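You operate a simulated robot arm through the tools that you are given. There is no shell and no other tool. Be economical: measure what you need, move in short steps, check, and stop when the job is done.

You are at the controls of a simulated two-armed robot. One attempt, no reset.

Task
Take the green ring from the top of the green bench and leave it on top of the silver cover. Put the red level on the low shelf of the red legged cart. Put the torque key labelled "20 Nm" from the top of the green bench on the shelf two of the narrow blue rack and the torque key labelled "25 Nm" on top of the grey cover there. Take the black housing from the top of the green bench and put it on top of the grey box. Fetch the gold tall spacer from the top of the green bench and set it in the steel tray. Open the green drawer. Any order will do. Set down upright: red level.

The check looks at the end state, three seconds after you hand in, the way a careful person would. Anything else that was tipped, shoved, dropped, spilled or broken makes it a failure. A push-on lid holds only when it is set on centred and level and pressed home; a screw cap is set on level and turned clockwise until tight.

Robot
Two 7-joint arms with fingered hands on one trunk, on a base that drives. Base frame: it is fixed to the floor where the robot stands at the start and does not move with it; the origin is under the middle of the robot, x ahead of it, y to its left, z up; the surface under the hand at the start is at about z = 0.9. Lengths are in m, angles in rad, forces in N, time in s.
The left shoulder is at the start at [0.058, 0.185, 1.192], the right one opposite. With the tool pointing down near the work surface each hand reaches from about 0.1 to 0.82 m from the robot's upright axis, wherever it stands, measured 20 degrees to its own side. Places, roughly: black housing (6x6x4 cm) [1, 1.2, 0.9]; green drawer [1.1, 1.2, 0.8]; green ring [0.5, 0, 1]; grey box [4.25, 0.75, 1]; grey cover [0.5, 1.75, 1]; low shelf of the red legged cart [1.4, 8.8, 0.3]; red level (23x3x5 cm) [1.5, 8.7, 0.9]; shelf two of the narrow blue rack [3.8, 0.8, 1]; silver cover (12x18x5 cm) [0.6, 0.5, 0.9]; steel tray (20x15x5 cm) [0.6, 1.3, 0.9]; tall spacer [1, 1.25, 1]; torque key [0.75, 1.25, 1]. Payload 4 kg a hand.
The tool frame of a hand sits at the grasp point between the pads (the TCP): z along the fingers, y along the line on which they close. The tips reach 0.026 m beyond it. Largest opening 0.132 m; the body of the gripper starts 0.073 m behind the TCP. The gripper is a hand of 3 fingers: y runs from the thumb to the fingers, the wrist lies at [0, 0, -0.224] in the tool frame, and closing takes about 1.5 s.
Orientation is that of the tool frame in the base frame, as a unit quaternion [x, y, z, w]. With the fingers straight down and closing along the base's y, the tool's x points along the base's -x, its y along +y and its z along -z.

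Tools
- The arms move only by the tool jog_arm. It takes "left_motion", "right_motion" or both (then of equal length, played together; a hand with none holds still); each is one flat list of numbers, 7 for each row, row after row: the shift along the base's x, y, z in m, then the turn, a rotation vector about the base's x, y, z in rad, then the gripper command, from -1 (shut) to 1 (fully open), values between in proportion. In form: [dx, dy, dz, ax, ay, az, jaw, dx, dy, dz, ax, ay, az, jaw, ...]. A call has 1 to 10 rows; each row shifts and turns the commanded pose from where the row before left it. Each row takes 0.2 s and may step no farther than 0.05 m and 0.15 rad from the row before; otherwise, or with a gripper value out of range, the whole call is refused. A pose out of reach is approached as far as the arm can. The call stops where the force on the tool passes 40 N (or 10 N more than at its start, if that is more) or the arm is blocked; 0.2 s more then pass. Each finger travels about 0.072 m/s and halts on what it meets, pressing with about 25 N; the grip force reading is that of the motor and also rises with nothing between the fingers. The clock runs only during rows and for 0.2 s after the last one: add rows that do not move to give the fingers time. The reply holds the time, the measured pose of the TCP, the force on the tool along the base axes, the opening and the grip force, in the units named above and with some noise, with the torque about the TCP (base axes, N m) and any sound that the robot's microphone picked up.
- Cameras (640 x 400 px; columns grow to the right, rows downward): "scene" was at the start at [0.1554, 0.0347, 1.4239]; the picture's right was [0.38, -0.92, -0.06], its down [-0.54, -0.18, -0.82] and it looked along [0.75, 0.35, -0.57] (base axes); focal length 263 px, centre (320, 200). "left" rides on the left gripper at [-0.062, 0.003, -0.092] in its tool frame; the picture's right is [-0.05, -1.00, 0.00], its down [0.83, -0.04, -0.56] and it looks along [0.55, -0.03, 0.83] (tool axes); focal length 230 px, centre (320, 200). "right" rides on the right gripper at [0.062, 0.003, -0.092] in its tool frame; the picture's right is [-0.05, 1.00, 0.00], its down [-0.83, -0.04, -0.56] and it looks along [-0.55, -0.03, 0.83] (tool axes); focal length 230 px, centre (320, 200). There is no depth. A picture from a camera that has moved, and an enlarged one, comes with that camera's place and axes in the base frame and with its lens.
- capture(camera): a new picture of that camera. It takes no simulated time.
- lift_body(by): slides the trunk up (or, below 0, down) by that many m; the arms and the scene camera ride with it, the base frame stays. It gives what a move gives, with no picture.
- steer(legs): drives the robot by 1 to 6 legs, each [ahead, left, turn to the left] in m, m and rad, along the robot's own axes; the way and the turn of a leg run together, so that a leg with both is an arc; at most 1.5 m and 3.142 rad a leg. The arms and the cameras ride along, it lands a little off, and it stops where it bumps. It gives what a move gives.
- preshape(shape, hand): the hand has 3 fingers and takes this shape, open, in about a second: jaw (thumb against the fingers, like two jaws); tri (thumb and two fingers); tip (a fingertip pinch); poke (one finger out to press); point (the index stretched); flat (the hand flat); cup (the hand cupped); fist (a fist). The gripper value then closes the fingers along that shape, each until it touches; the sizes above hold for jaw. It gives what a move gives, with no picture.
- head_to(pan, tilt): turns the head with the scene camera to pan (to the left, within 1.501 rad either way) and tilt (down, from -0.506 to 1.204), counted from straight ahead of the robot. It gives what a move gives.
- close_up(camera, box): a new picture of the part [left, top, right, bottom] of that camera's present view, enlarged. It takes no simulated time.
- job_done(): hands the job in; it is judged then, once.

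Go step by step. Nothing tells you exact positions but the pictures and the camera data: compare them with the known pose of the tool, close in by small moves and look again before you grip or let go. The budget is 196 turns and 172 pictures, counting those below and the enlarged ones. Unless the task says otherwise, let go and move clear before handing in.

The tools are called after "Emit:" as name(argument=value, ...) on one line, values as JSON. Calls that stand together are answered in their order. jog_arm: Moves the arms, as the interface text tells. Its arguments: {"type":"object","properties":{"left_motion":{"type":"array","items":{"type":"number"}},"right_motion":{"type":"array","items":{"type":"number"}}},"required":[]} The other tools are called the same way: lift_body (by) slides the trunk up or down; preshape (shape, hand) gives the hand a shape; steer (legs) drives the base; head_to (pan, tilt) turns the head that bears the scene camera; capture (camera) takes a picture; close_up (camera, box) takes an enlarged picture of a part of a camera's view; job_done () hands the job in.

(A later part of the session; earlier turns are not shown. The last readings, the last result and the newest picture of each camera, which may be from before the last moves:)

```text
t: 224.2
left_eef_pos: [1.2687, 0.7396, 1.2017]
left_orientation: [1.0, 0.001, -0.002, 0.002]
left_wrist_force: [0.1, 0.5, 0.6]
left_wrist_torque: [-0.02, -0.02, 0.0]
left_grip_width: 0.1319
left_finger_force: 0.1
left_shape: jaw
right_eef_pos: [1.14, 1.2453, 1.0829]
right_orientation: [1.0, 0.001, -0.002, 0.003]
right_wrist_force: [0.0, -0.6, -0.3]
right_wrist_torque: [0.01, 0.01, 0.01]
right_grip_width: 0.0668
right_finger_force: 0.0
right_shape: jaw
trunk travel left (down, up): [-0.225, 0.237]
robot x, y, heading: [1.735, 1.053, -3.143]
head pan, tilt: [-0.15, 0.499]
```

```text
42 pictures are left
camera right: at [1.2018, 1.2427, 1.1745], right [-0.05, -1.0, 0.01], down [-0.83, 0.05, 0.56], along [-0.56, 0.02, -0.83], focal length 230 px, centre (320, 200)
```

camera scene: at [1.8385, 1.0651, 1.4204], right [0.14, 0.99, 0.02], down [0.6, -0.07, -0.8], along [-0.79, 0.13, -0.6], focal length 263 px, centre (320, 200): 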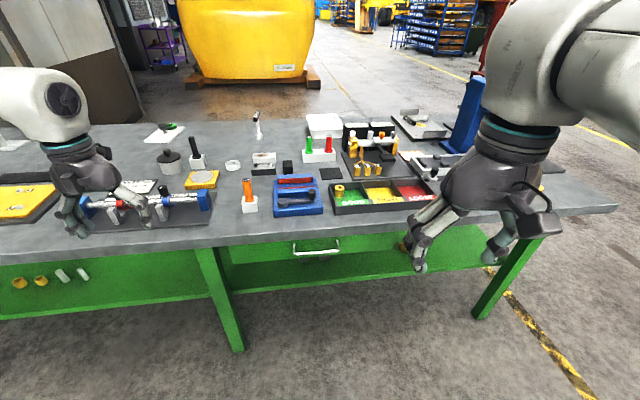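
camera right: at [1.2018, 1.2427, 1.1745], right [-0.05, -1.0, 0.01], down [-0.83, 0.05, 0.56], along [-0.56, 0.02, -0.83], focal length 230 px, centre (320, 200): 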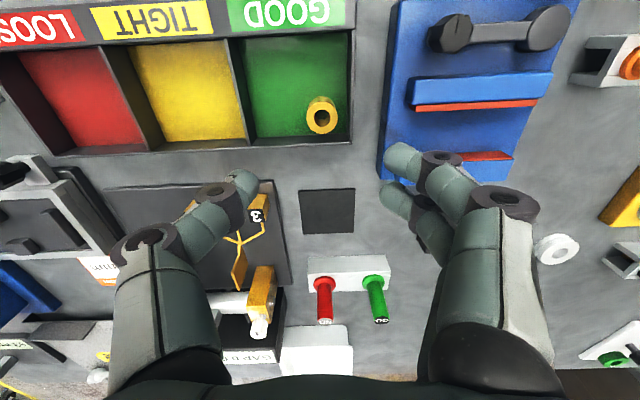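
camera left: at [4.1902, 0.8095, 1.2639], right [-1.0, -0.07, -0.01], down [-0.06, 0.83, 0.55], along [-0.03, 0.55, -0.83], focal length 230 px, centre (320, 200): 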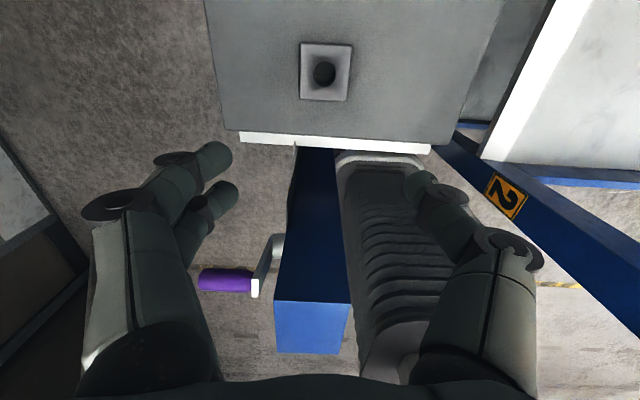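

The spacer's centre is at about [1.141, 1.241]. It stands only 6–8 mm from two bin walls but pokes about 1.3 cm above them, so I'll pinch its top with fingertips just above wall height.

Emit:
jog_arm(right_motion=[0.001, -0.004, -0.045, 0, 0, 0, 0, 0, 0, -0.04, 0, 0, 0, 0, 0, 0, -0.03, 0, 0, 0, 0, 0, 0, 0, 0, 0, 0, 0])

Emit:
capture(camera="right")

Emit:
close_up(camera="scene", box=[290, 140, 450, 260])

```text
t: 225.2
left_eef_pos: [1.2689, 0.7401, 1.2008]
left_orientation: [1.0, 0.001, -0.001, 0.003]
left_wrist_force: [0.6, 0.2, 0.0]
left_wrist_torque: [-0.02, 0.0, -0.01]
left_grip_width: 0.1321
left_finger_force: 0.1
left_shape: jaw
right_eef_pos: [1.1407, 1.2405, 0.9676]
right_orientation: [1.0, 0.0, -0.001, 0.002]
right_wrist_force: [0.4, 0.5, -0.3]
right_wrist_torque: [0.01, -0.01, 0.03]
right_grip_width: 0.0666
right_finger_force: 0.0
right_shape: jaw
trunk travel left (down, up): [-0.225, 0.237]
robot x, y, heading: [1.7354, 1.0526, -3.139]
head pan, tilt: [-0.15, 0.499]
```

```text
41 pictures are left
camera right: at [1.2024, 1.2385, 1.0588], right [-0.05, -1.0, 0.01], down [-0.83, 0.05, 0.56], along [-0.56, 0.02, -0.83], focal length 230 px, centre (320, 200)
```

right: 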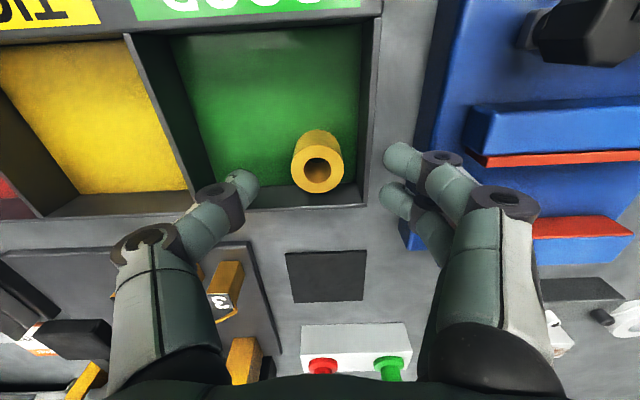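

```text
3.33 times, centred on (370, 200) of scene
camera zoom: at [1.571, 1.0638, 1.4204], right [0.14, 0.99, 0.02], down [0.6, -0.07, -0.8], along [-0.79, 0.13, -0.6], focal length 877 px, centre (153, 200)
```

zoom: 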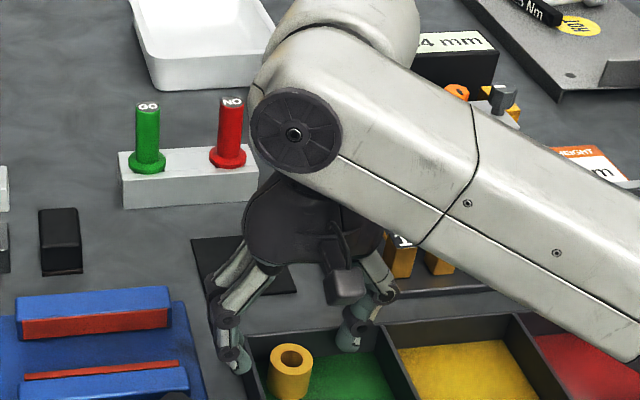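

Emit:
jog_arm(right_motion=[0, 0.001, -0.005, 0, 0, 0, -0.1, 0, 0, -0.004, 0, 0, 0, -0.3, 0, 0, 0, 0, 0, 0, -0.6, 0, 0, 0, 0, 0, 0, -1, 0, 0, 0, 0, 0, 0, -1, 0, 0, 0, 0, 0, 0, -1])

Emit:
capture(camera="right")

```text
t: 226.6
left_eef_pos: [1.2694, 0.7343, 1.2003]
left_orientation: [1.0, 0.002, -0.002, 0.001]
left_wrist_force: [0.2, -0.3, -0.6]
left_wrist_torque: [-0.01, -0.01, -0.04]
left_grip_width: 0.132
left_finger_force: 0.0
left_shape: jaw
right_eef_pos: [1.1415, 1.2351, 0.9607]
right_orientation: [1.0, 0.003, -0.004, 0.005]
right_wrist_force: [-7.6, -32.2, 16.9]
right_wrist_torque: [-1.21, 0.17, -0.26]
right_grip_width: 0.0096
right_finger_force: 25.4
right_shape: jaw
trunk travel left (down, up): [-0.225, 0.237]
robot x, y, heading: [1.7292, 1.051, -3.139]
head pan, tilt: [-0.15, 0.499]
```

```text
39 pictures are left
camera right: at [1.2035, 1.2331, 1.0522], right [-0.05, -1.0, 0.01], down [-0.83, 0.04, 0.56], along [-0.56, 0.02, -0.83], focal length 230 px, centre (320, 200)
```

right: 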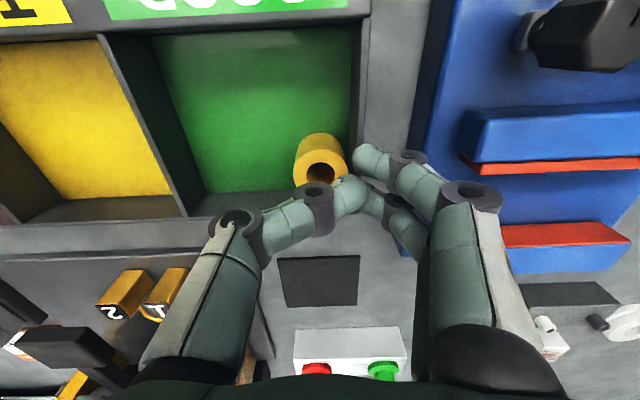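

The fingertips met the bin wall and slid over the spacer's top. I'll open right away, lift and check.

Emit:
jog_arm(right_motion=[0, 0, 0, 0, 0, 0, -0.3, 0, 0, 0, 0, 0, 0, 0, 0, 0, 0.01, 0, 0, 0, 0, 0, 0, 0.03, 0, 0, 0, 0, 0, 0, 0.03, 0, 0, 0, 0, 0, 0, 0, 0, 0, 0, 0])

Emit:
capture(camera="right")

```text
t: 228.0
left_eef_pos: [1.2688, 0.7394, 1.2008]
left_orientation: [1.0, 0.001, -0.001, 0.003]
left_wrist_force: [-1.5, -1.1, 0.5]
left_wrist_torque: [0.03, -0.01, 0.01]
left_grip_width: 0.1319
left_finger_force: 0.0
left_shape: jaw
right_eef_pos: [1.1427, 1.2431, 1.0293]
right_orientation: [1.0, 0.0, -0.001, 0.003]
right_wrist_force: [-0.1, 0.1, -0.6]
right_wrist_torque: [0.01, 0.01, 0.0]
right_grip_width: 0.0654
right_finger_force: 0.0
right_shape: jaw
trunk travel left (down, up): [-0.225, 0.237]
robot x, y, heading: [1.7347, 1.0514, -3.14]
head pan, tilt: [-0.15, 0.499]
```

```text
38 pictures are left
camera right: at [1.2032, 1.2404, 1.1199], right [-0.05, -1.0, 0.01], down [-0.83, 0.05, 0.56], along [-0.55, 0.02, -0.83], focal length 230 px, centre (320, 200)
```

right: 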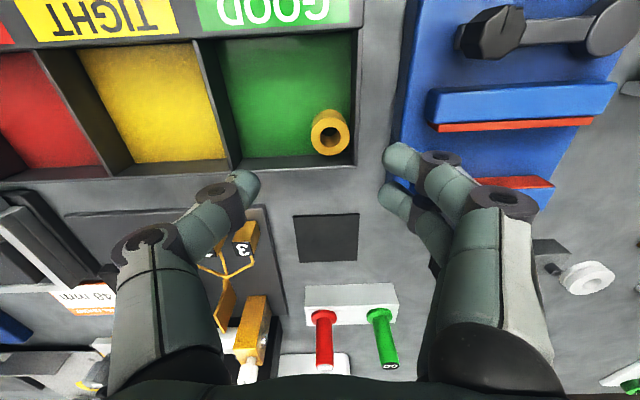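

The spacer now stands against the -y wall near [1.148, 1.234], still upright. I'll close the fingers, press lightly on its top, and drag it toward the middle of the cell to make room for a proper grip.

Emit:
jog_arm(right_motion=[0.003, -0.004, 0, 0, 0, 0, -0.5, 0.003, -0.005, 0, 0, 0, 0, -1, 0, 0, -0.03, 0, 0, 0, -1, 0, 0, -0.02, 0, 0, 0, -1, 0, 0, 0, 0, 0, 0, -1])

Emit:
jog_arm(right_motion=[0, 0, -0.004, 0, 0, 0, -1, 0, 0, -0.003, 0, 0, 0, -1, 0, 0, 0, 0, 0, 0, -1])

Emit:
jog_arm(right_motion=[0, 0, -0.003, 0, 0, 0, -1, 0, 0, -0.002, 0, 0, 0, -1, 0, 0, 0, 0, 0, 0, -1])

Emit:
capture(camera="right")

```text
t: 229.2
left_eef_pos: [1.2684, 0.7398, 1.2013]
left_orientation: [1.0, 0.001, 0.0, 0.003]
left_wrist_force: [0.6, -0.3, -0.4]
left_wrist_torque: [0.03, 0.0, -0.02]
left_grip_width: 0.132
left_finger_force: 0.1
left_shape: jaw
right_eef_pos: [1.1486, 1.2329, 0.9784]
right_orientation: [1.0, 0.001, -0.001, 0.002]
right_wrist_force: [-0.8, -0.2, -0.5]
right_wrist_torque: [-0.01, 0.0, 0.0]
right_grip_width: 0.0
right_finger_force: 24.7
right_shape: jaw
trunk travel left (down, up): [-0.225, 0.237]
robot x, y, heading: [1.7342, 1.05, -3.135]
head pan, tilt: [-0.15, 0.499]
```

```text
t: 230.0
left_eef_pos: [1.2678, 0.7387, 1.2003]
left_orientation: [1.0, 0.0, 0.0, 0.003]
left_wrist_force: [0.2, 0.9, 0.4]
left_wrist_torque: [0.03, 0.02, -0.01]
left_grip_width: 0.1319
left_finger_force: 0.2
left_shape: jaw
right_eef_pos: [1.1492, 1.2341, 0.9711]
right_orientation: [1.0, -0.001, -0.001, 0.003]
right_wrist_force: [-0.3, -0.7, 0.2]
right_wrist_torque: [0.02, 0.0, 0.03]
right_grip_width: 0.0
right_finger_force: 24.9
right_shape: jaw
trunk travel left (down, up): [-0.225, 0.237]
robot x, y, heading: [1.7361, 1.0508, -3.137]
head pan, tilt: [-0.15, 0.499]
```

```text
t: 230.8
left_eef_pos: [1.2682, 0.7414, 1.2002]
left_orientation: [1.0, 0.0, -0.001, 0.003]
left_wrist_force: [0.5, -0.6, 0.4]
left_wrist_torque: [-0.02, -0.01, 0.04]
left_grip_width: 0.1321
left_finger_force: 0.0
left_shape: jaw
right_eef_pos: [1.149, 1.2337, 0.9668]
right_orientation: [1.0, 0.0, -0.001, 0.002]
right_wrist_force: [0.3, 0.4, 0.0]
right_wrist_torque: [-0.01, 0.01, 0.0]
right_grip_width: 0.0
right_finger_force: 24.8
right_shape: jaw
trunk travel left (down, up): [-0.225, 0.237]
robot x, y, heading: [1.7337, 1.0466, -3.139]
head pan, tilt: [-0.15, 0.499]
```

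```text
37 pictures are left
camera right: at [1.2094, 1.2312, 1.058], right [-0.05, -1.0, 0.01], down [-0.83, 0.05, 0.56], along [-0.56, 0.02, -0.83], focal length 230 px, centre (320, 200)
```

right: 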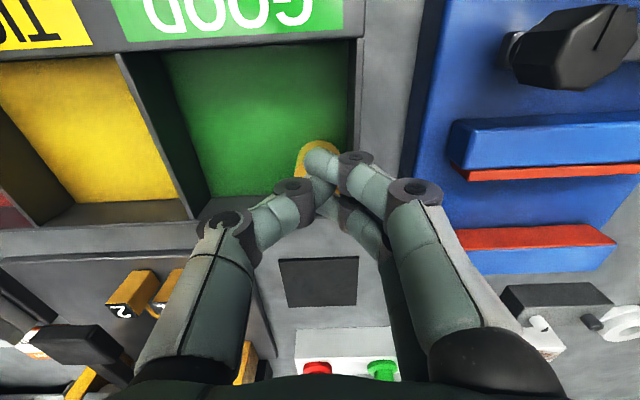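

Emit:
jog_arm(right_motion=[0, 0, -0.003, 0, 0, 0, -1, 0, 0, -0.002, 0, 0, 0, -1, 0, 0, 0, 0, 0, 0, -1])

Emit:
jog_arm(right_motion=[0, 0, -0.003, 0, 0, 0, -1, 0, 0, 0, 0, 0, 0, -1])

Emit:
jog_arm(right_motion=[0, 0, -0.003, 0, 0, 0, -1, 0, 0, 0, 0, 0, 0, -1])

```text
t: 231.6
left_eef_pos: [1.2683, 0.7406, 1.2003]
left_orientation: [1.0, 0.001, -0.001, 0.002]
left_wrist_force: [0.1, 0.8, 0.2]
left_wrist_torque: [0.03, 0.0, 0.03]
left_grip_width: 0.1317
left_finger_force: 0.0
left_shape: jaw
right_eef_pos: [1.1482, 1.2328, 0.9605]
right_orientation: [1.0, 0.0, -0.001, 0.003]
right_wrist_force: [0.2, -0.7, 0.1]
right_wrist_torque: [-0.04, -0.01, 0.0]
right_grip_width: 0.0002
right_finger_force: 25.3
right_shape: jaw
trunk travel left (down, up): [-0.225, 0.237]
robot x, y, heading: [1.7356, 1.0559, -3.138]
head pan, tilt: [-0.15, 0.499]
```

```text
t: 232.2
left_eef_pos: [1.2702, 0.7402, 1.2018]
left_orientation: [1.0, 0.001, -0.001, 0.002]
left_wrist_force: [0.3, -0.4, -0.8]
left_wrist_torque: [-0.02, 0.05, -0.01]
left_grip_width: 0.1318
left_finger_force: 0.1
left_shape: jaw
right_eef_pos: [1.1478, 1.2338, 0.9615]
right_orientation: [1.0, 0.0, -0.003, 0.004]
right_wrist_force: [-1.3, 1.7, 13.8]
right_wrist_torque: [0.07, 0.06, 0.02]
right_grip_width: 0.0002
right_finger_force: 25.5
right_shape: jaw
trunk travel left (down, up): [-0.225, 0.237]
robot x, y, heading: [1.7342, 1.0512, -3.138]
head pan, tilt: [-0.15, 0.499]
```

```text
t: 232.8
left_eef_pos: [1.2702, 0.7409, 1.2024]
left_orientation: [1.0, 0.0, -0.004, 0.002]
left_wrist_force: [0.6, -0.8, 1.1]
left_wrist_torque: [0.02, -0.04, -0.02]
left_grip_width: 0.1319
left_finger_force: 0.0
left_shape: jaw
right_eef_pos: [1.1497, 1.2329, 0.9594]
right_orientation: [1.0, 0.0, -0.005, 0.004]
right_wrist_force: [-3.4, 4.7, 31.4]
right_wrist_torque: [0.06, 0.12, 0.02]
right_grip_width: 0.0
right_finger_force: 24.9
right_shape: jaw
trunk travel left (down, up): [-0.225, 0.237]
robot x, y, heading: [1.7344, 1.0544, -3.136]
head pan, tilt: [-0.15, 0.499]
```

In contact. I'll reduce the pressure and drag toward +y, +x.

Emit:
jog_arm(right_motion=[0, 0, 0.0035, 0, 0, 0, -1, 0.001, 0.005, 0, 0, 0, 0, -1, 0.002, 0.005, 0, 0, 0, 0, -1, 0.002, 0.005, 0, 0, 0, 0, -1, 0.003, 0.005, 0, 0, 0, 0, -1, 0.003, 0.005, 0, 0, 0, 0, -1, 0, 0, 0.03, 0, 0, 0, -1, 0, 0, 0.03, 0, 0, 0, -1])

Emit:
capture(camera="right")

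```text
t: 234.6
left_eef_pos: [1.2687, 0.7408, 1.2012]
left_orientation: [1.0, 0.001, -0.002, 0.002]
left_wrist_force: [-0.4, 0.1, -0.3]
left_wrist_torque: [-0.04, -0.02, 0.0]
left_grip_width: 0.1317
left_finger_force: 0.1
left_shape: jaw
right_eef_pos: [1.1612, 1.2577, 1.0189]
right_orientation: [1.0, 0.0, 0.0, 0.003]
right_wrist_force: [0.5, -0.2, -0.8]
right_wrist_torque: [-0.02, -0.05, 0.0]
right_grip_width: 0.0002
right_finger_force: 25.1
right_shape: jaw
trunk travel left (down, up): [-0.225, 0.237]
robot x, y, heading: [1.7331, 1.0524, -3.139]
head pan, tilt: [-0.15, 0.499]
```

```text
36 pictures are left
camera right: at [1.2215, 1.255, 1.1109], right [-0.05, -1.0, 0.0], down [-0.83, 0.05, 0.56], along [-0.56, 0.02, -0.83], focal length 230 px, centre (320, 200)
```

right: 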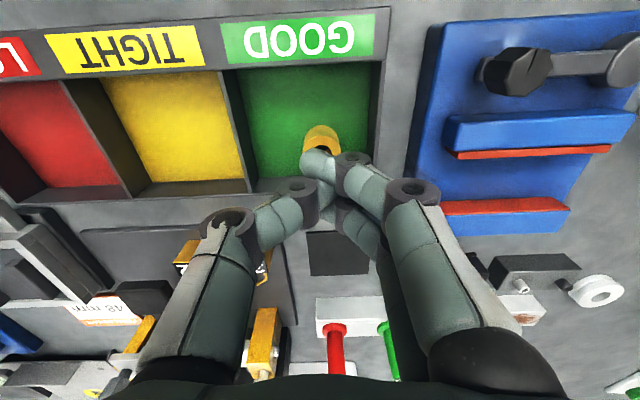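

The spacer moved nicely into the cell. I'll open and measure its new spot.

Emit:
jog_arm(right_motion=[0, 0, 0.02, 0, 0, 0, -0.4, 0, 0, 0, 0, 0, 0, 0, 0, 0, 0, 0, 0, 0, 0.1, 0, 0, 0, 0, 0, 0, 0.1])

Emit:
capture(camera="right")

```text
t: 235.6
left_eef_pos: [1.2684, 0.7403, 1.2004]
left_orientation: [1.0, 0.001, -0.001, 0.002]
left_wrist_force: [-0.2, 0.2, 0.1]
left_wrist_torque: [0.01, 0.0, -0.02]
left_grip_width: 0.1315
left_finger_force: 0.0
left_shape: jaw
right_eef_pos: [1.1588, 1.2582, 1.0393]
right_orientation: [1.0, 0.001, -0.001, 0.002]
right_wrist_force: [0.5, 0.1, -0.6]
right_wrist_torque: [-0.01, -0.01, -0.02]
right_grip_width: 0.072
right_finger_force: 0.0
right_shape: jaw
trunk travel left (down, up): [-0.225, 0.237]
robot x, y, heading: [1.7355, 1.0531, -3.136]
head pan, tilt: [-0.15, 0.499]
```

```text
35 pictures are left
camera right: at [1.2204, 1.2555, 1.1304], right [-0.05, -1.0, 0.01], down [-0.83, 0.05, 0.56], along [-0.56, 0.02, -0.83], focal length 230 px, centre (320, 200)
```

right: 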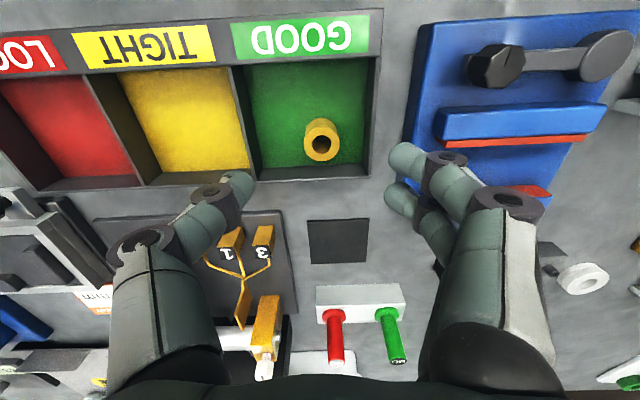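

The spacer is at about [1.149, 1.256] with more than 2.5 cm clearance. I'll descend over it and grip.

Emit:
jog_arm(right_motion=[-0.005, 0, 0, 0, 0, 0, 0, -0.005, 0, 0, 0, 0, 0, -0.15, 0, 0, -0.04, 0, 0, 0, -0.2, 0, 0, -0.03, 0, 0, 0, -0.2, 0, 0, -0.015, 0, 0, 0, -0.2, 0, 0, -0.006, 0, 0, 0, -0.2, 0, 0, 0, 0, 0, 0, -0.2])

Emit:
capture(camera="right")

```text
t: 237.2
left_eef_pos: [1.2685, 0.7403, 1.201]
left_orientation: [1.0, 0.001, -0.001, 0.003]
left_wrist_force: [0.3, 0.0, 0.0]
left_wrist_torque: [0.0, 0.03, -0.01]
left_grip_width: 0.132
left_finger_force: 0.1
left_shape: jaw
right_eef_pos: [1.1493, 1.2596, 0.949]
right_orientation: [1.0, 0.0, -0.002, 0.002]
right_wrist_force: [-0.9, 3.8, 5.7]
right_wrist_torque: [-0.28, 0.04, -0.02]
right_grip_width: 0.0515
right_finger_force: 0.0
right_shape: jaw
trunk travel left (down, up): [-0.225, 0.237]
robot x, y, heading: [1.734, 1.0512, -3.137]
head pan, tilt: [-0.15, 0.499]
```

```text
34 pictures are left
camera right: at [1.2107, 1.2567, 1.0406], right [-0.05, -1.0, 0.01], down [-0.83, 0.05, 0.56], along [-0.56, 0.02, -0.83], focal length 230 px, centre (320, 200)
```

right: 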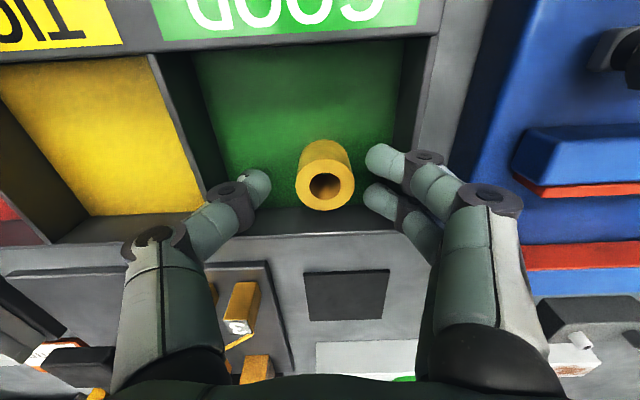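

Emit:
jog_arm(right_motion=[0, 0.002, 0.003, 0, 0, 0, -0.2, 0, 0, 0, 0, 0, 0, -0.5, 0, 0, 0, 0, 0, 0, -0.8, 0, 0, 0, 0, 0, 0, -1, 0, 0, 0, 0, 0, 0, -1])

Emit:
capture(camera="right")

```text
t: 238.4
left_eef_pos: [1.2681, 0.7406, 1.2009]
left_orientation: [1.0, 0.001, -0.001, 0.003]
left_wrist_force: [-0.6, -0.5, -0.3]
left_wrist_torque: [-0.04, -0.02, 0.02]
left_grip_width: 0.1318
left_finger_force: 0.1
left_shape: jaw
right_eef_pos: [1.1484, 1.2595, 0.9514]
right_orientation: [1.0, -0.001, -0.001, 0.002]
right_wrist_force: [-0.6, -0.1, 0.6]
right_wrist_torque: [0.01, 0.01, 0.02]
right_grip_width: 0.0166
right_finger_force: 25.1
right_shape: jaw
trunk travel left (down, up): [-0.225, 0.237]
robot x, y, heading: [1.7339, 1.0537, -3.134]
head pan, tilt: [-0.15, 0.499]
```

```text
33 pictures are left
camera right: at [1.2105, 1.258, 1.0426], right [-0.05, -1.0, 0.01], down [-0.83, 0.05, 0.56], along [-0.56, 0.02, -0.83], focal length 230 px, centre (320, 200)
```

right: 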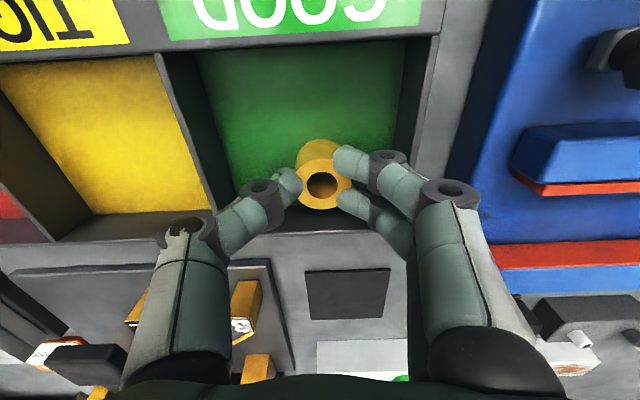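

The spacer is gripped. I'll lift it, back away from the bench, and position for opening the drawer with the left hand.

Emit:
jog_arm(right_motion=[0, 0, 0.02, 0, 0, 0, -1, 0, 0, 0.04, 0, 0, 0, -1, 0, 0, 0.05, 0, 0, 0, -1, 0, 0, 0.05, 0, 0, 0, -1, 0.02, 0, 0.04, 0, 0, 0, -1, 0.04, 0, 0.02, 0, 0, 0, -1, 0.04, 0, 0, 0, 0, 0, -1])

Emit:
steer(legs=[[-0.32, 0, 0], [0, -0.27, 0]])

Emit:
lift_body(by=-0.12)

Emit:
jog_arm(left_motion=[0, 0, -0.01, 0, 0.15, 0, 0, 0, 0, -0.01, 0, 0.15, 0, 0, 0, 0, -0.01, 0, 0.15, 0, 0, 0, 0, -0.01, 0, 0.15, 0, 0, 0, 0, -0.01, 0, 0.15, 0, 0, 0, 0, -0.01, 0, 0.15, 0, 0, 0, 0, -0.01, 0, 0.15, 0, 0, 0, 0, -0.01, 0, 0.15, 0, 0, 0, 0, -0.01, 0, 0.15, 0, 0, 0, 0, -0.01, 0, 0.15, 0, 0])

Emit:
capture(camera="scene")

```text
t: 240.0
left_eef_pos: [1.2684, 0.7406, 1.2008]
left_orientation: [1.0, 0.001, -0.002, 0.002]
left_wrist_force: [0.8, 0.3, 0.3]
left_wrist_torque: [0.03, 0.0, -0.03]
left_grip_width: 0.1318
left_finger_force: 0.0
left_shape: jaw
right_eef_pos: [1.2513, 1.2621, 1.1719]
right_orientation: [1.0, 0.001, 0.0, 0.003]
right_wrist_force: [-0.5, 0.1, -1.1]
right_wrist_torque: [-0.02, 0.02, 0.0]
right_grip_width: 0.0166
right_finger_force: 24.7
right_shape: jaw
trunk travel left (down, up): [-0.225, 0.237]
robot x, y, heading: [1.7347, 1.0529, -3.136]
head pan, tilt: [-0.15, 0.499]
```

```text
t: 243.7
left_eef_pos: [1.5918, 1.009, 1.2007]
left_orientation: [1.0, 0.002, -0.001, 0.002]
left_wrist_force: [-0.7, 0.0, 0.2]
left_wrist_torque: [-0.01, -0.03, -0.01]
left_grip_width: 0.1316
left_finger_force: 0.1
left_shape: jaw
right_eef_pos: [1.5709, 1.5292, 1.1718]
right_orientation: [1.0, 0.001, -0.001, 0.003]
right_wrist_force: [0.6, 0.0, -1.5]
right_wrist_torque: [0.02, 0.0, -0.02]
right_grip_width: 0.0164
right_finger_force: 25.0
right_shape: jaw
trunk travel left (down, up): [-0.225, 0.237]
robot x, y, heading: [2.0565, 1.3184, -3.137]
head pan, tilt: [-0.15, 0.499]
```

```text
t: 245.2
left_eef_pos: [1.5921, 1.009, 1.0819]
left_orientation: [1.0, 0.001, -0.002, 0.003]
left_wrist_force: [-0.3, -0.4, 0.6]
left_wrist_torque: [0.02, 0.01, 0.0]
left_grip_width: 0.1324
left_finger_force: 0.0
left_shape: jaw
right_eef_pos: [1.5738, 1.5304, 1.0517]
right_orientation: [1.0, 0.0, -0.001, 0.002]
right_wrist_force: [0.3, 1.0, -0.8]
right_wrist_torque: [0.02, -0.01, -0.02]
right_grip_width: 0.0167
right_finger_force: 25.3
right_shape: jaw
trunk travel left (down, up): [-0.105, 0.357]
robot x, y, heading: [2.0568, 1.3197, -3.136]
head pan, tilt: [-0.15, 0.499]
```

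```text
t: 247.3
left_eef_pos: [1.5915, 1.0079, 1.0235]
left_orientation: [0.911, 0.002, -0.412, 0.002]
left_wrist_force: [-0.2, -0.3, 0.9]
left_wrist_torque: [0.0, 0.02, -0.01]
left_grip_width: 0.0664
left_finger_force: 0.0
left_shape: jaw
left hand out of reach, approached as far as the arm can: row 6, 7, 8, 9, 10
right_eef_pos: [1.5739, 1.5303, 1.0506]
right_orientation: [1.0, 0.0, -0.001, 0.003]
right_wrist_force: [0.0, 0.1, -2.0]
right_wrist_torque: [-0.03, -0.02, 0.01]
right_grip_width: 0.0163
right_finger_force: 25.5
right_shape: jaw
trunk travel left (down, up): [-0.105, 0.357]
robot x, y, heading: [2.0556, 1.3232, -3.137]
head pan, tilt: [-0.15, 0.499]
```

```text
32 pictures are left
camera scene: at [1.7981, 1.3327, 1.2567], right [0.14, 0.99, 0.05], down [0.73, -0.07, -0.68], along [-0.67, 0.13, -0.73], focal length 263 px, centre (320, 200)
```

scene: 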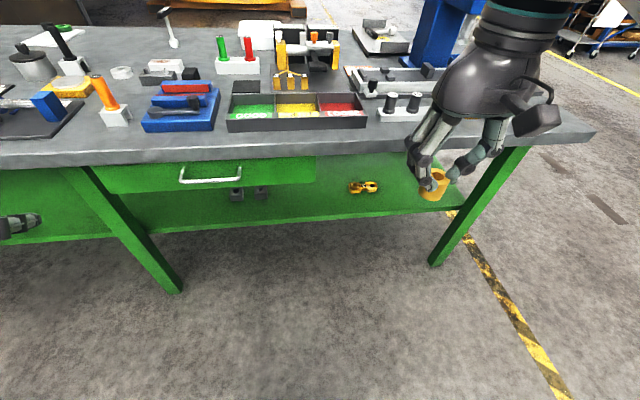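

The handle triangulates to about [1.270, 1.143, 0.78]. I'll lower the trunk more and bring the left hand forward, pitched level, then roll it so it closes vertically.

Emit:
lift_body(by=-0.09)

Emit:
jog_arm(left_motion=[-0.019, 0.0135, -0.012, 0, 0.03, 0, 0, -0.019, 0.0135, -0.012, 0, 0.05, 0, 0, -0.019, 0.0135, -0.012, 0, 0.08, 0, 0, -0.019, 0.0135, -0.012, 0, 0.08, 0, 0, -0.019, 0.0135, -0.012, 0, 0.08, 0, 0, -0.019, 0.0135, -0.012, 0, 0.08, 0, 0, -0.019, 0.0135, -0.012, 0, 0.08, 0, 0, -0.019, 0.0135, -0.012, 0, 0.08, 0, 0, -0.019, 0.0135, -0.012, 0, 0.08, 0, 0, -0.019, 0.0135, -0.012, 0, 0.08, 0, 0])

Emit:
jog_arm(left_motion=[0, 0, 0, 0.15, 0, 0, 0, 0, 0, 0, 0.15, 0, 0, 0, 0, 0, 0, 0.15, 0, 0, 0, 0, 0, 0, 0.15, 0, 0, 0, 0, 0, 0, 0.15, 0, 0, 0, 0, 0, 0, 0.15, 0, 0, 0, 0, 0, 0, 0.15, 0, 0, 0, 0, 0, 0, 0.15, 0, 0, 0, 0, 0, 0, 0.15, 0, 0, 0, 0, 0, 0, 0.15, 0, 0, 0])

```text
t: 248.6
left_eef_pos: [1.5506, 1.0081, 0.8433]
left_orientation: [0.944, 0.002, -0.331, 0.001]
left_wrist_force: [-0.2, -1.0, 0.1]
left_wrist_torque: [-0.01, -0.01, -0.02]
left_grip_width: 0.0664
left_finger_force: 0.1
left_shape: jaw
right_eef_pos: [1.5733, 1.5301, 0.963]
right_orientation: [1.0, 0.001, -0.002, 0.003]
right_wrist_force: [-0.4, -0.2, -0.9]
right_wrist_torque: [-0.03, 0.07, -0.01]
right_grip_width: 0.0166
right_finger_force: 25.2
right_shape: jaw
trunk travel left (down, up): [-0.015, 0.447]
robot x, y, heading: [2.0554, 1.3218, -3.136]
head pan, tilt: [-0.15, 0.499]
```

```text
t: 250.8
left_eef_pos: [1.3688, 1.1509, 0.7747]
left_orientation: [0.776, 0.007, -0.631, 0.006]
left_wrist_force: [0.5, -0.5, 0.4]
left_wrist_torque: [-0.02, -0.05, 0.02]
left_grip_width: 0.0667
left_finger_force: 0.1
left_shape: jaw
left hand out of reach, approached as far as the arm can: row 9, 10
right_eef_pos: [1.5717, 1.5299, 0.9609]
right_orientation: [1.0, 0.002, -0.001, 0.004]
right_wrist_force: [-0.9, 0.9, -1.5]
right_wrist_torque: [-0.03, 0.0, 0.02]
right_grip_width: 0.0169
right_finger_force: 25.0
right_shape: jaw
trunk travel left (down, up): [-0.015, 0.447]
robot x, y, heading: [2.0605, 1.3241, -3.139]
head pan, tilt: [-0.15, 0.499]
```

```text
t: 253.0
left_eef_pos: [1.4047, 1.1859, 0.8838]
left_orientation: [0.602, 0.405, -0.495, -0.478]
left_wrist_force: [-0.4, 0.0, -0.2]
left_wrist_torque: [-0.03, 0.01, -0.03]
left_grip_width: 0.0662
left_finger_force: 0.0
left_shape: jaw
left hand out of reach, approached as far as the arm can: row 1, 2, 3, 4, 5, 6, 7, 8, 9, 10
right_eef_pos: [1.5726, 1.5299, 0.963]
right_orientation: [1.0, 0.0, 0.0, 0.002]
right_wrist_force: [-0.9, 0.5, -1.3]
right_wrist_torque: [0.02, 0.0, 0.0]
right_grip_width: 0.0163
right_finger_force: 24.8
right_shape: jaw
trunk travel left (down, up): [-0.015, 0.447]
robot x, y, heading: [2.0593, 1.3204, -3.136]
head pan, tilt: [-0.15, 0.499]
```

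The hand is now level and closes vertically, but it drifted to z = 0.88. I'll bring it back down and check with the left camera.

Emit:
jog_arm(left_motion=[0.01, -0.01, -0.03, 0, 0, 0, 0, 0.005, -0.01, -0.035, 0, 0, 0, 0, 0, -0.01, -0.035, 0, 0, 0, 0, 0, 0, 0, 0, 0, 0, 0])

Emit:
capture(camera="left")

Emit:
capture(camera="scene")

```text
t: 254.0
left_eef_pos: [1.4122, 1.1843, 0.8801]
left_orientation: [0.604, 0.403, -0.496, -0.477]
left_wrist_force: [0.1, 0.5, -0.3]
left_wrist_torque: [-0.02, 0.0, -0.02]
left_grip_width: 0.0661
left_finger_force: 0.0
left_shape: jaw
left hand out of reach, approached as far as the arm can: row 1, 2, 3
right_eef_pos: [1.573, 1.5313, 0.962]
right_orientation: [1.0, 0.001, -0.001, 0.003]
right_wrist_force: [0.4, -0.3, -0.6]
right_wrist_torque: [-0.01, -0.01, -0.02]
right_grip_width: 0.0167
right_finger_force: 24.8
right_shape: jaw
trunk travel left (down, up): [-0.015, 0.447]
robot x, y, heading: [2.0592, 1.319, -3.14]
head pan, tilt: [-0.15, 0.499]
```

```text
31 pictures are left
camera left: at [1.4923, 1.1104, 0.8949], right [-0.02, 0.17, 0.99], down [0.7, 0.71, -0.1], along [-0.72, 0.69, -0.14], focal length 230 px, centre (320, 200)
```

left: 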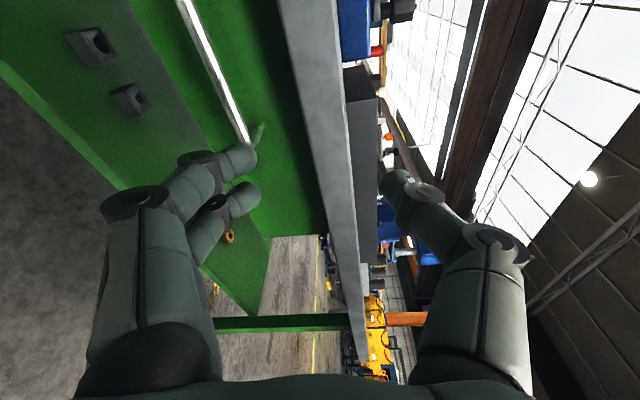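

```text
30 pictures are left
camera scene: at [1.7109, 1.3323, 1.1069], right [0.13, 0.99, 0.07], down [0.84, -0.07, -0.54], along [-0.53, 0.13, -0.84], focal length 263 px, centre (320, 200)
```

scene: 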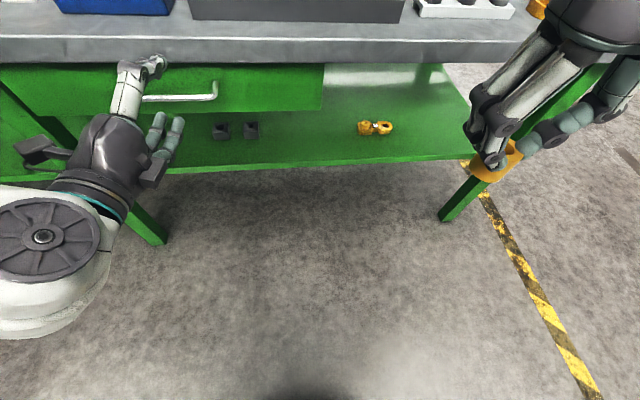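

Pointing level, the arm can't get lower. I'll try pointing the hand about 35° downward while lowering, still closing in the vertical plane.

Emit:
jog_arm(left_motion=[0.005, -0.005, -0.015, 0, -0.12, 0, 0, 0.005, -0.005, -0.015, 0, -0.12, 0, 0, 0.005, -0.005, -0.015, 0, -0.12, 0, 0, 0, -0.005, -0.015, 0, -0.12, 0, 0, 0, -0.005, -0.015, 0, -0.12, 0, 0, 0, -0.005, -0.01, 0, 0, 0, 0, 0, 0, 0, 0, 0, 0, 0])

```text
t: 255.6
left_eef_pos: [1.4271, 1.1566, 0.7967]
left_orientation: [0.723, 0.525, -0.294, -0.339]
left_wrist_force: [-0.3, -0.9, -0.5]
left_wrist_torque: [0.01, 0.0, -0.01]
left_grip_width: 0.0663
left_finger_force: 0.0
left_shape: jaw
right_eef_pos: [1.5719, 1.5292, 0.9607]
right_orientation: [1.0, 0.001, -0.001, 0.003]
right_wrist_force: [-0.1, -1.1, -1.2]
right_wrist_torque: [0.01, -0.01, 0.0]
right_grip_width: 0.0168
right_finger_force: 24.8
right_shape: jaw
trunk travel left (down, up): [-0.015, 0.447]
robot x, y, heading: [2.0584, 1.3191, -3.134]
head pan, tilt: [-0.15, 0.499]
```

That is reachable. I'll flatten slightly to about 27° down for bench-edge clearance and approach the handle, then check.

Emit:
jog_arm(left_motion=[-0.02, -0.003, 0.005, 0, 0.06, 0, -0.1, -0.02, -0.003, 0.005, 0, 0.06, 0, -0.2, -0.02, -0.003, 0.003, 0, 0.06, 0, -0.2, -0.02, -0.003, 0, 0, 0, 0, -0.2, 0, 0, 0, 0, 0, 0, -0.2])

Emit:
capture(camera="left")

Emit:
close_up(camera="scene", box=[80, 30, 300, 170])

```text
t: 256.8
left_eef_pos: [1.3472, 1.1441, 0.809]
left_orientation: [0.693, 0.492, -0.359, -0.384]
left_wrist_force: [0.4, 0.5, -0.3]
left_wrist_torque: [0.02, 0.0, -0.01]
left_grip_width: 0.0531
left_finger_force: 0.1
left_shape: jaw
right_eef_pos: [1.5727, 1.5288, 0.9614]
right_orientation: [1.0, 0.001, -0.001, 0.002]
right_wrist_force: [-0.2, 0.3, -1.6]
right_wrist_torque: [0.01, 0.0, 0.03]
right_grip_width: 0.0167
right_finger_force: 24.6
right_shape: jaw
trunk travel left (down, up): [-0.015, 0.447]
robot x, y, heading: [2.0569, 1.3207, -3.141]
head pan, tilt: [-0.15, 0.499]
```

```text
29 pictures are left
camera left: at [1.414, 1.0681, 0.8544], right [-0.42, 0.17, 0.89], down [0.68, 0.71, 0.19], along [-0.6, 0.69, -0.41], focal length 230 px, centre (320, 200)
```

left: 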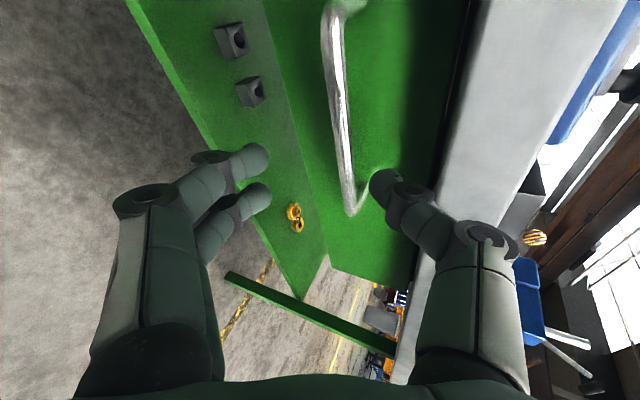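

```text
2.86 times, centred on (190, 100) of scene
camera zoom: at [1.7111, 1.3323, 1.107], right [0.13, 0.99, 0.07], down [0.84, -0.07, -0.54], along [-0.53, 0.13, -0.84], focal length 752 px, centre (691, 486)
```

zoom: 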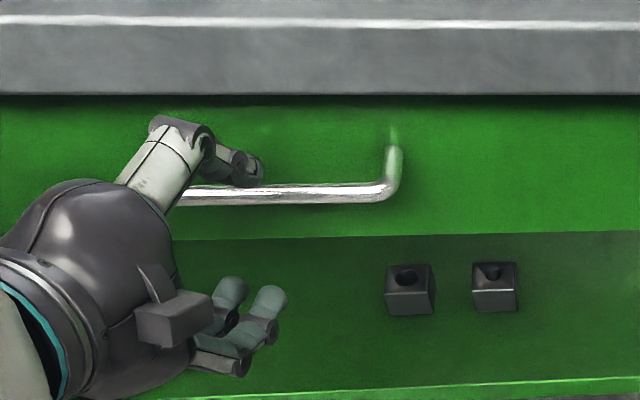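

The hand is lined up with the middle of the handle. I'll move in and close on the bar.

Emit:
jog_arm(left_motion=[-0.025, -0.001, -0.006, 0, 0, 0, -0.2, -0.025, -0.001, -0.006, 0, 0, 0, -0.2, -0.014, 0, -0.004, 0, 0, 0, -0.2, 0, 0, 0, 0, 0, 0, -0.2])

Emit:
capture(camera="left")

Emit:
close_up(camera="scene", box=[80, 30, 300, 170])

```text
t: 257.8
left_eef_pos: [1.2839, 1.1425, 0.789]
left_orientation: [0.695, 0.494, -0.356, -0.383]
left_wrist_force: [22.8, 2.5, -17.4]
left_wrist_torque: [-0.1, 1.1, -0.18]
left_grip_width: 0.0447
left_finger_force: 0.0
left_shape: jaw
right_eef_pos: [1.5729, 1.53, 0.9611]
right_orientation: [1.0, 0.001, -0.001, 0.002]
right_wrist_force: [-1.0, -1.0, -0.7]
right_wrist_torque: [-0.02, -0.04, 0.02]
right_grip_width: 0.0167
right_finger_force: 24.5
right_shape: jaw
trunk travel left (down, up): [-0.015, 0.447]
robot x, y, heading: [2.0567, 1.3238, -3.135]
head pan, tilt: [-0.15, 0.499]
```

```text
27 pictures are left
camera left: at [1.3517, 1.0666, 0.8341], right [-0.43, 0.17, 0.89], down [0.68, 0.7, 0.19], along [-0.59, 0.69, -0.42], focal length 230 px, centre (320, 200)
```

left: 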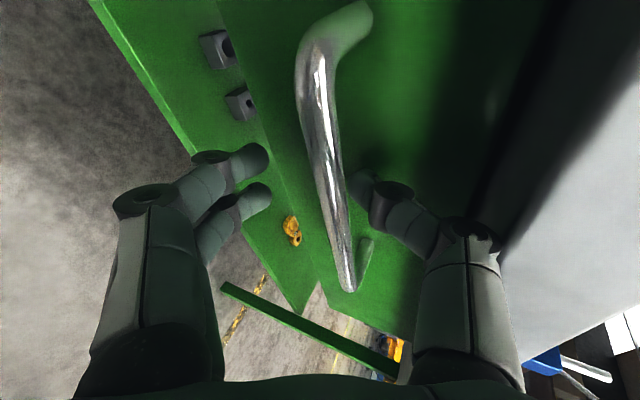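

```text
2.86 times, centred on (190, 100) of scene
camera zoom: at [1.7114, 1.3321, 1.1066], right [0.13, 0.99, 0.07], down [0.84, -0.07, -0.54], along [-0.53, 0.13, -0.84], focal length 752 px, centre (691, 486)
```

zoom: 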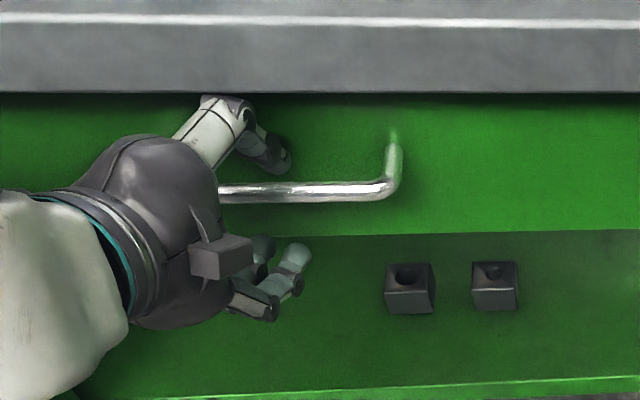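

The bar is between thumb and fingers, with a light touch on the bench underside. I'll ease back slightly and close.

Emit:
jog_arm(left_motion=[0.006, 0, -0.005, 0, 0, 0, -0.2, 0, 0, 0, 0, 0, 0, -0.6, 0, 0, 0, 0, 0, 0, -1, 0, 0, 0, 0, 0, 0, -1, 0, 0, 0, 0, 0, 0, -1, 0, 0, 0, 0, 0, 0, -1])

Emit:
capture(camera="left")

```text
t: 259.2
left_eef_pos: [1.2887, 1.1422, 0.7884]
left_orientation: [0.693, 0.492, -0.359, -0.385]
left_wrist_force: [-1.1, -0.5, 3.7]
left_wrist_torque: [0.02, -0.03, 0.02]
left_grip_width: 0.0001
left_finger_force: 24.8
left_shape: jaw
right_eef_pos: [1.573, 1.5292, 0.9622]
right_orientation: [1.0, 0.0, 0.0, 0.003]
right_wrist_force: [0.4, -1.3, -1.3]
right_wrist_torque: [-0.02, -0.01, -0.01]
right_grip_width: 0.0166
right_finger_force: 24.8
right_shape: jaw
trunk travel left (down, up): [-0.015, 0.447]
robot x, y, heading: [2.057, 1.3187, -3.141]
head pan, tilt: [-0.15, 0.499]
```

```text
25 pictures are left
camera left: at [1.356, 1.0661, 0.833], right [-0.42, 0.17, 0.89], down [0.68, 0.71, 0.19], along [-0.6, 0.69, -0.41], focal length 230 px, centre (320, 200)
```

left: 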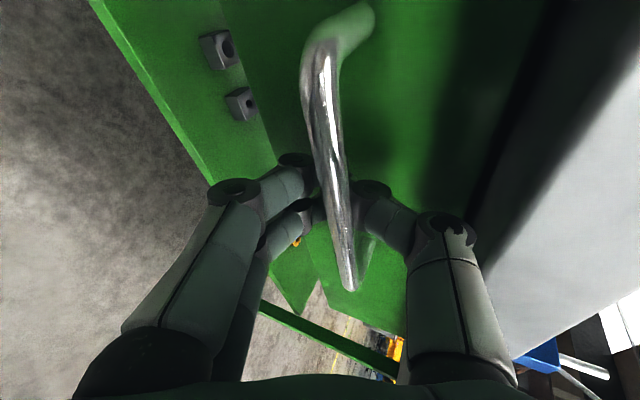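

The fingers have closed around the bar. I'll pull.

Emit:
jog_arm(left_motion=[0.02, 0, 0, 0, 0, 0, -1, 0.02, 0, 0, 0, 0, 0, -1, 0.02, 0, 0, 0, 0, 0, -1])

Emit:
steer(legs=[[-0.15, 0, 0]])

Emit:
capture(camera="scene")

```text
t: 260.0
left_eef_pos: [1.3509, 1.1413, 0.7856]
left_orientation: [0.694, 0.494, -0.357, -0.383]
left_wrist_force: [4.3, -1.1, 1.3]
left_wrist_torque: [0.0, 0.05, 0.11]
left_grip_width: 0.0001
left_finger_force: 24.7
left_shape: jaw
right_eef_pos: [1.5737, 1.5303, 0.9623]
right_orientation: [1.0, 0.001, -0.001, 0.003]
right_wrist_force: [-0.3, 0.3, -1.3]
right_wrist_torque: [-0.02, 0.01, 0.02]
right_grip_width: 0.0166
right_finger_force: 25.0
right_shape: jaw
trunk travel left (down, up): [-0.015, 0.447]
robot x, y, heading: [2.0597, 1.3214, -3.128]
head pan, tilt: [-0.15, 0.499]
```

```text
t: 261.4
left_eef_pos: [1.4983, 1.1425, 0.7876]
left_orientation: [0.693, 0.493, -0.358, -0.385]
left_wrist_force: [0.7, -0.3, 0.2]
left_wrist_torque: [0.0, -0.01, 0.02]
left_grip_width: 0.0002
left_finger_force: 24.6
left_shape: jaw
right_eef_pos: [1.7221, 1.5307, 0.9616]
right_orientation: [1.0, 0.002, -0.002, 0.003]
right_wrist_force: [-0.1, -0.3, -1.0]
right_wrist_torque: [-0.02, 0.01, 0.0]
right_grip_width: 0.0165
right_finger_force: 24.5
right_shape: jaw
trunk travel left (down, up): [-0.015, 0.447]
robot x, y, heading: [2.2098, 1.3199, -3.135]
head pan, tilt: [-0.15, 0.499]
```

```text
24 pictures are left
camera scene: at [1.8601, 1.3329, 1.107], right [0.13, 0.99, 0.07], down [0.84, -0.07, -0.54], along [-0.53, 0.13, -0.84], focal length 263 px, centre (320, 200)
```

scene: 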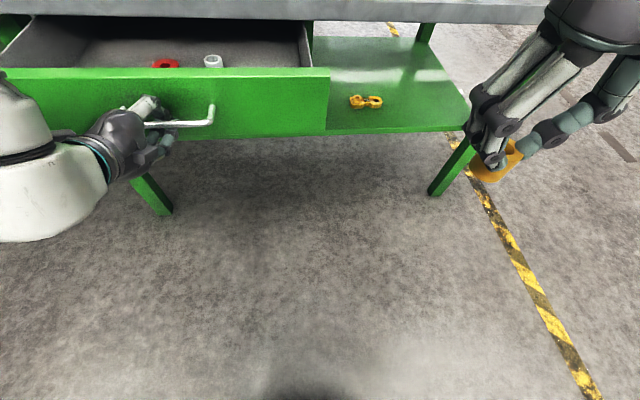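

The drawer is open by about 21 cm. I'll pull a few cm more, then release the handle and back away.

Emit:
jog_arm(left_motion=[0.015, 0, 0, 0, 0, 0, -1, 0.015, 0, 0, 0, 0, 0, -1, 0.015, 0, 0, 0, 0, 0, -1, -0.002, 0, 0, 0, 0, 0, -0.5, 0, 0, 0, 0, 0, 0, 0, 0, 0, 0, 0, 0, 0, 0.2, 0, 0, 0, 0, 0, 0, 0.3, 0.015, -0.003, 0.008, 0, 0, 0, 0.3, 0.02, -0.004, 0.01, 0, 0, 0, 0.3])

Emit:
close_up(camera="scene", box=[0, 0, 340, 200])

```text
t: 263.4
left_eef_pos: [1.5763, 1.134, 0.806]
left_orientation: [0.694, 0.494, -0.358, -0.384]
left_wrist_force: [-0.1, 0.3, -0.4]
left_wrist_torque: [-0.03, 0.0, 0.01]
left_grip_width: 0.0854
left_finger_force: 0.1
left_shape: jaw
right_eef_pos: [1.722, 1.5305, 0.9616]
right_orientation: [1.0, 0.002, -0.002, 0.002]
right_wrist_force: [-0.3, 0.8, -0.9]
right_wrist_torque: [0.04, -0.03, 0.01]
right_grip_width: 0.0167
right_finger_force: 25.2
right_shape: jaw
trunk travel left (down, up): [-0.015, 0.447]
robot x, y, heading: [2.2043, 1.3215, -3.138]
head pan, tilt: [-0.15, 0.499]
```

```text
1.88 times, centred on (170, 100) of scene
camera zoom: at [1.86, 1.3328, 1.1072], right [0.13, 0.99, 0.07], down [0.84, -0.07, -0.54], along [-0.53, 0.13, -0.84], focal length 496 px, centre (602, 388)
```

zoom: 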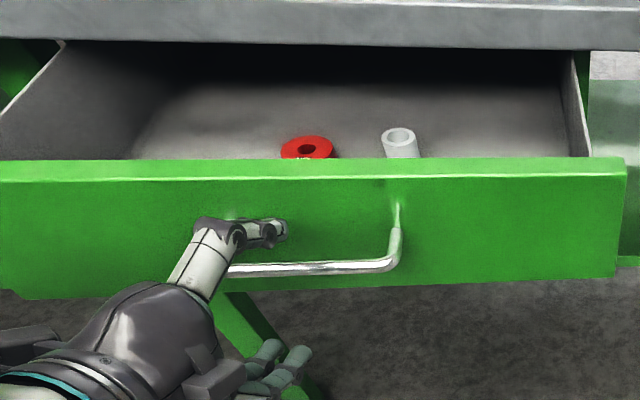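

The drawer is well open. I'll back off, straighten the left hand and raise the trunk.

Emit:
steer(legs=[[-0.25, 0, 0]])

Emit:
lift_body(by=0.21)

Emit:
jog_arm(left_motion=[0, -0.01, 0.01, -0.0781, -0.0728, -0.0997, 1, 0, -0.01, 0.01, -0.0781, -0.0728, -0.0997, 1, 0, -0.01, 0.01, -0.0781, -0.0728, -0.0997, 1, 0, -0.01, 0.01, -0.0781, -0.0728, -0.0997, 1, 0, -0.01, 0.01, -0.0781, -0.0728, -0.0997, 1, 0, -0.01, 0.01, -0.0781, -0.0728, -0.0997, 1, 0, -0.01, 0.01, -0.0781, -0.0728, -0.0997, 1, 0, -0.01, 0.01, -0.0781, -0.0728, -0.0997, 1, 0, -0.01, 0.01, -0.0781, -0.0728, -0.0997, 1, 0, -0.01, 0.01, -0.0781, -0.0728, -0.0997, 1])

```text
t: 265.2
left_eef_pos: [1.8282, 1.136, 0.8071]
left_orientation: [0.693, 0.494, -0.359, -0.384]
left_wrist_force: [0.3, -0.6, -0.1]
left_wrist_torque: [-0.01, 0.0, 0.0]
left_grip_width: 0.0854
left_finger_force: 0.0
left_shape: jaw
right_eef_pos: [1.9724, 1.5318, 0.9624]
right_orientation: [1.0, 0.003, -0.001, 0.003]
right_wrist_force: [0.2, 0.8, -1.3]
right_wrist_torque: [0.0, 0.03, 0.0]
right_grip_width: 0.0166
right_finger_force: 24.8
right_shape: jaw
trunk travel left (down, up): [-0.015, 0.447]
robot x, y, heading: [2.454, 1.3249, -3.133]
head pan, tilt: [-0.15, 0.499]
```

```text
t: 267.4
left_eef_pos: [1.8274, 1.1355, 1.0158]
left_orientation: [0.693, 0.494, -0.358, -0.384]
left_wrist_force: [0.1, 0.1, -0.4]
left_wrist_torque: [0.01, 0.0, 0.01]
left_grip_width: 0.0853
left_finger_force: 0.0
left_shape: jaw
right_eef_pos: [1.971, 1.531, 1.1706]
right_orientation: [1.0, 0.003, 0.0, 0.003]
right_wrist_force: [-0.4, -0.3, -1.7]
right_wrist_torque: [-0.02, 0.04, -0.02]
right_grip_width: 0.0164
right_finger_force: 24.6
right_shape: jaw
trunk travel left (down, up): [-0.225, 0.237]
robot x, y, heading: [2.4565, 1.3233, -3.136]
head pan, tilt: [-0.15, 0.499]
```

```text
t: 269.6
left_eef_pos: [1.8264, 1.0362, 1.1155]
left_orientation: [0.997, 0.051, -0.036, -0.038]
left_wrist_force: [-0.2, -0.8, -0.2]
left_wrist_torque: [-0.03, 0.0, 0.0]
left_grip_width: 0.132
left_finger_force: 0.0
left_shape: jaw
right_eef_pos: [1.9712, 1.5328, 1.1713]
right_orientation: [1.0, 0.002, -0.001, 0.004]
right_wrist_force: [-0.4, 0.5, -1.3]
right_wrist_torque: [-0.01, 0.0, -0.02]
right_grip_width: 0.0164
right_finger_force: 25.3
right_shape: jaw
trunk travel left (down, up): [-0.225, 0.237]
robot x, y, heading: [2.4591, 1.324, -3.131]
head pan, tilt: [-0.15, 0.499]
```

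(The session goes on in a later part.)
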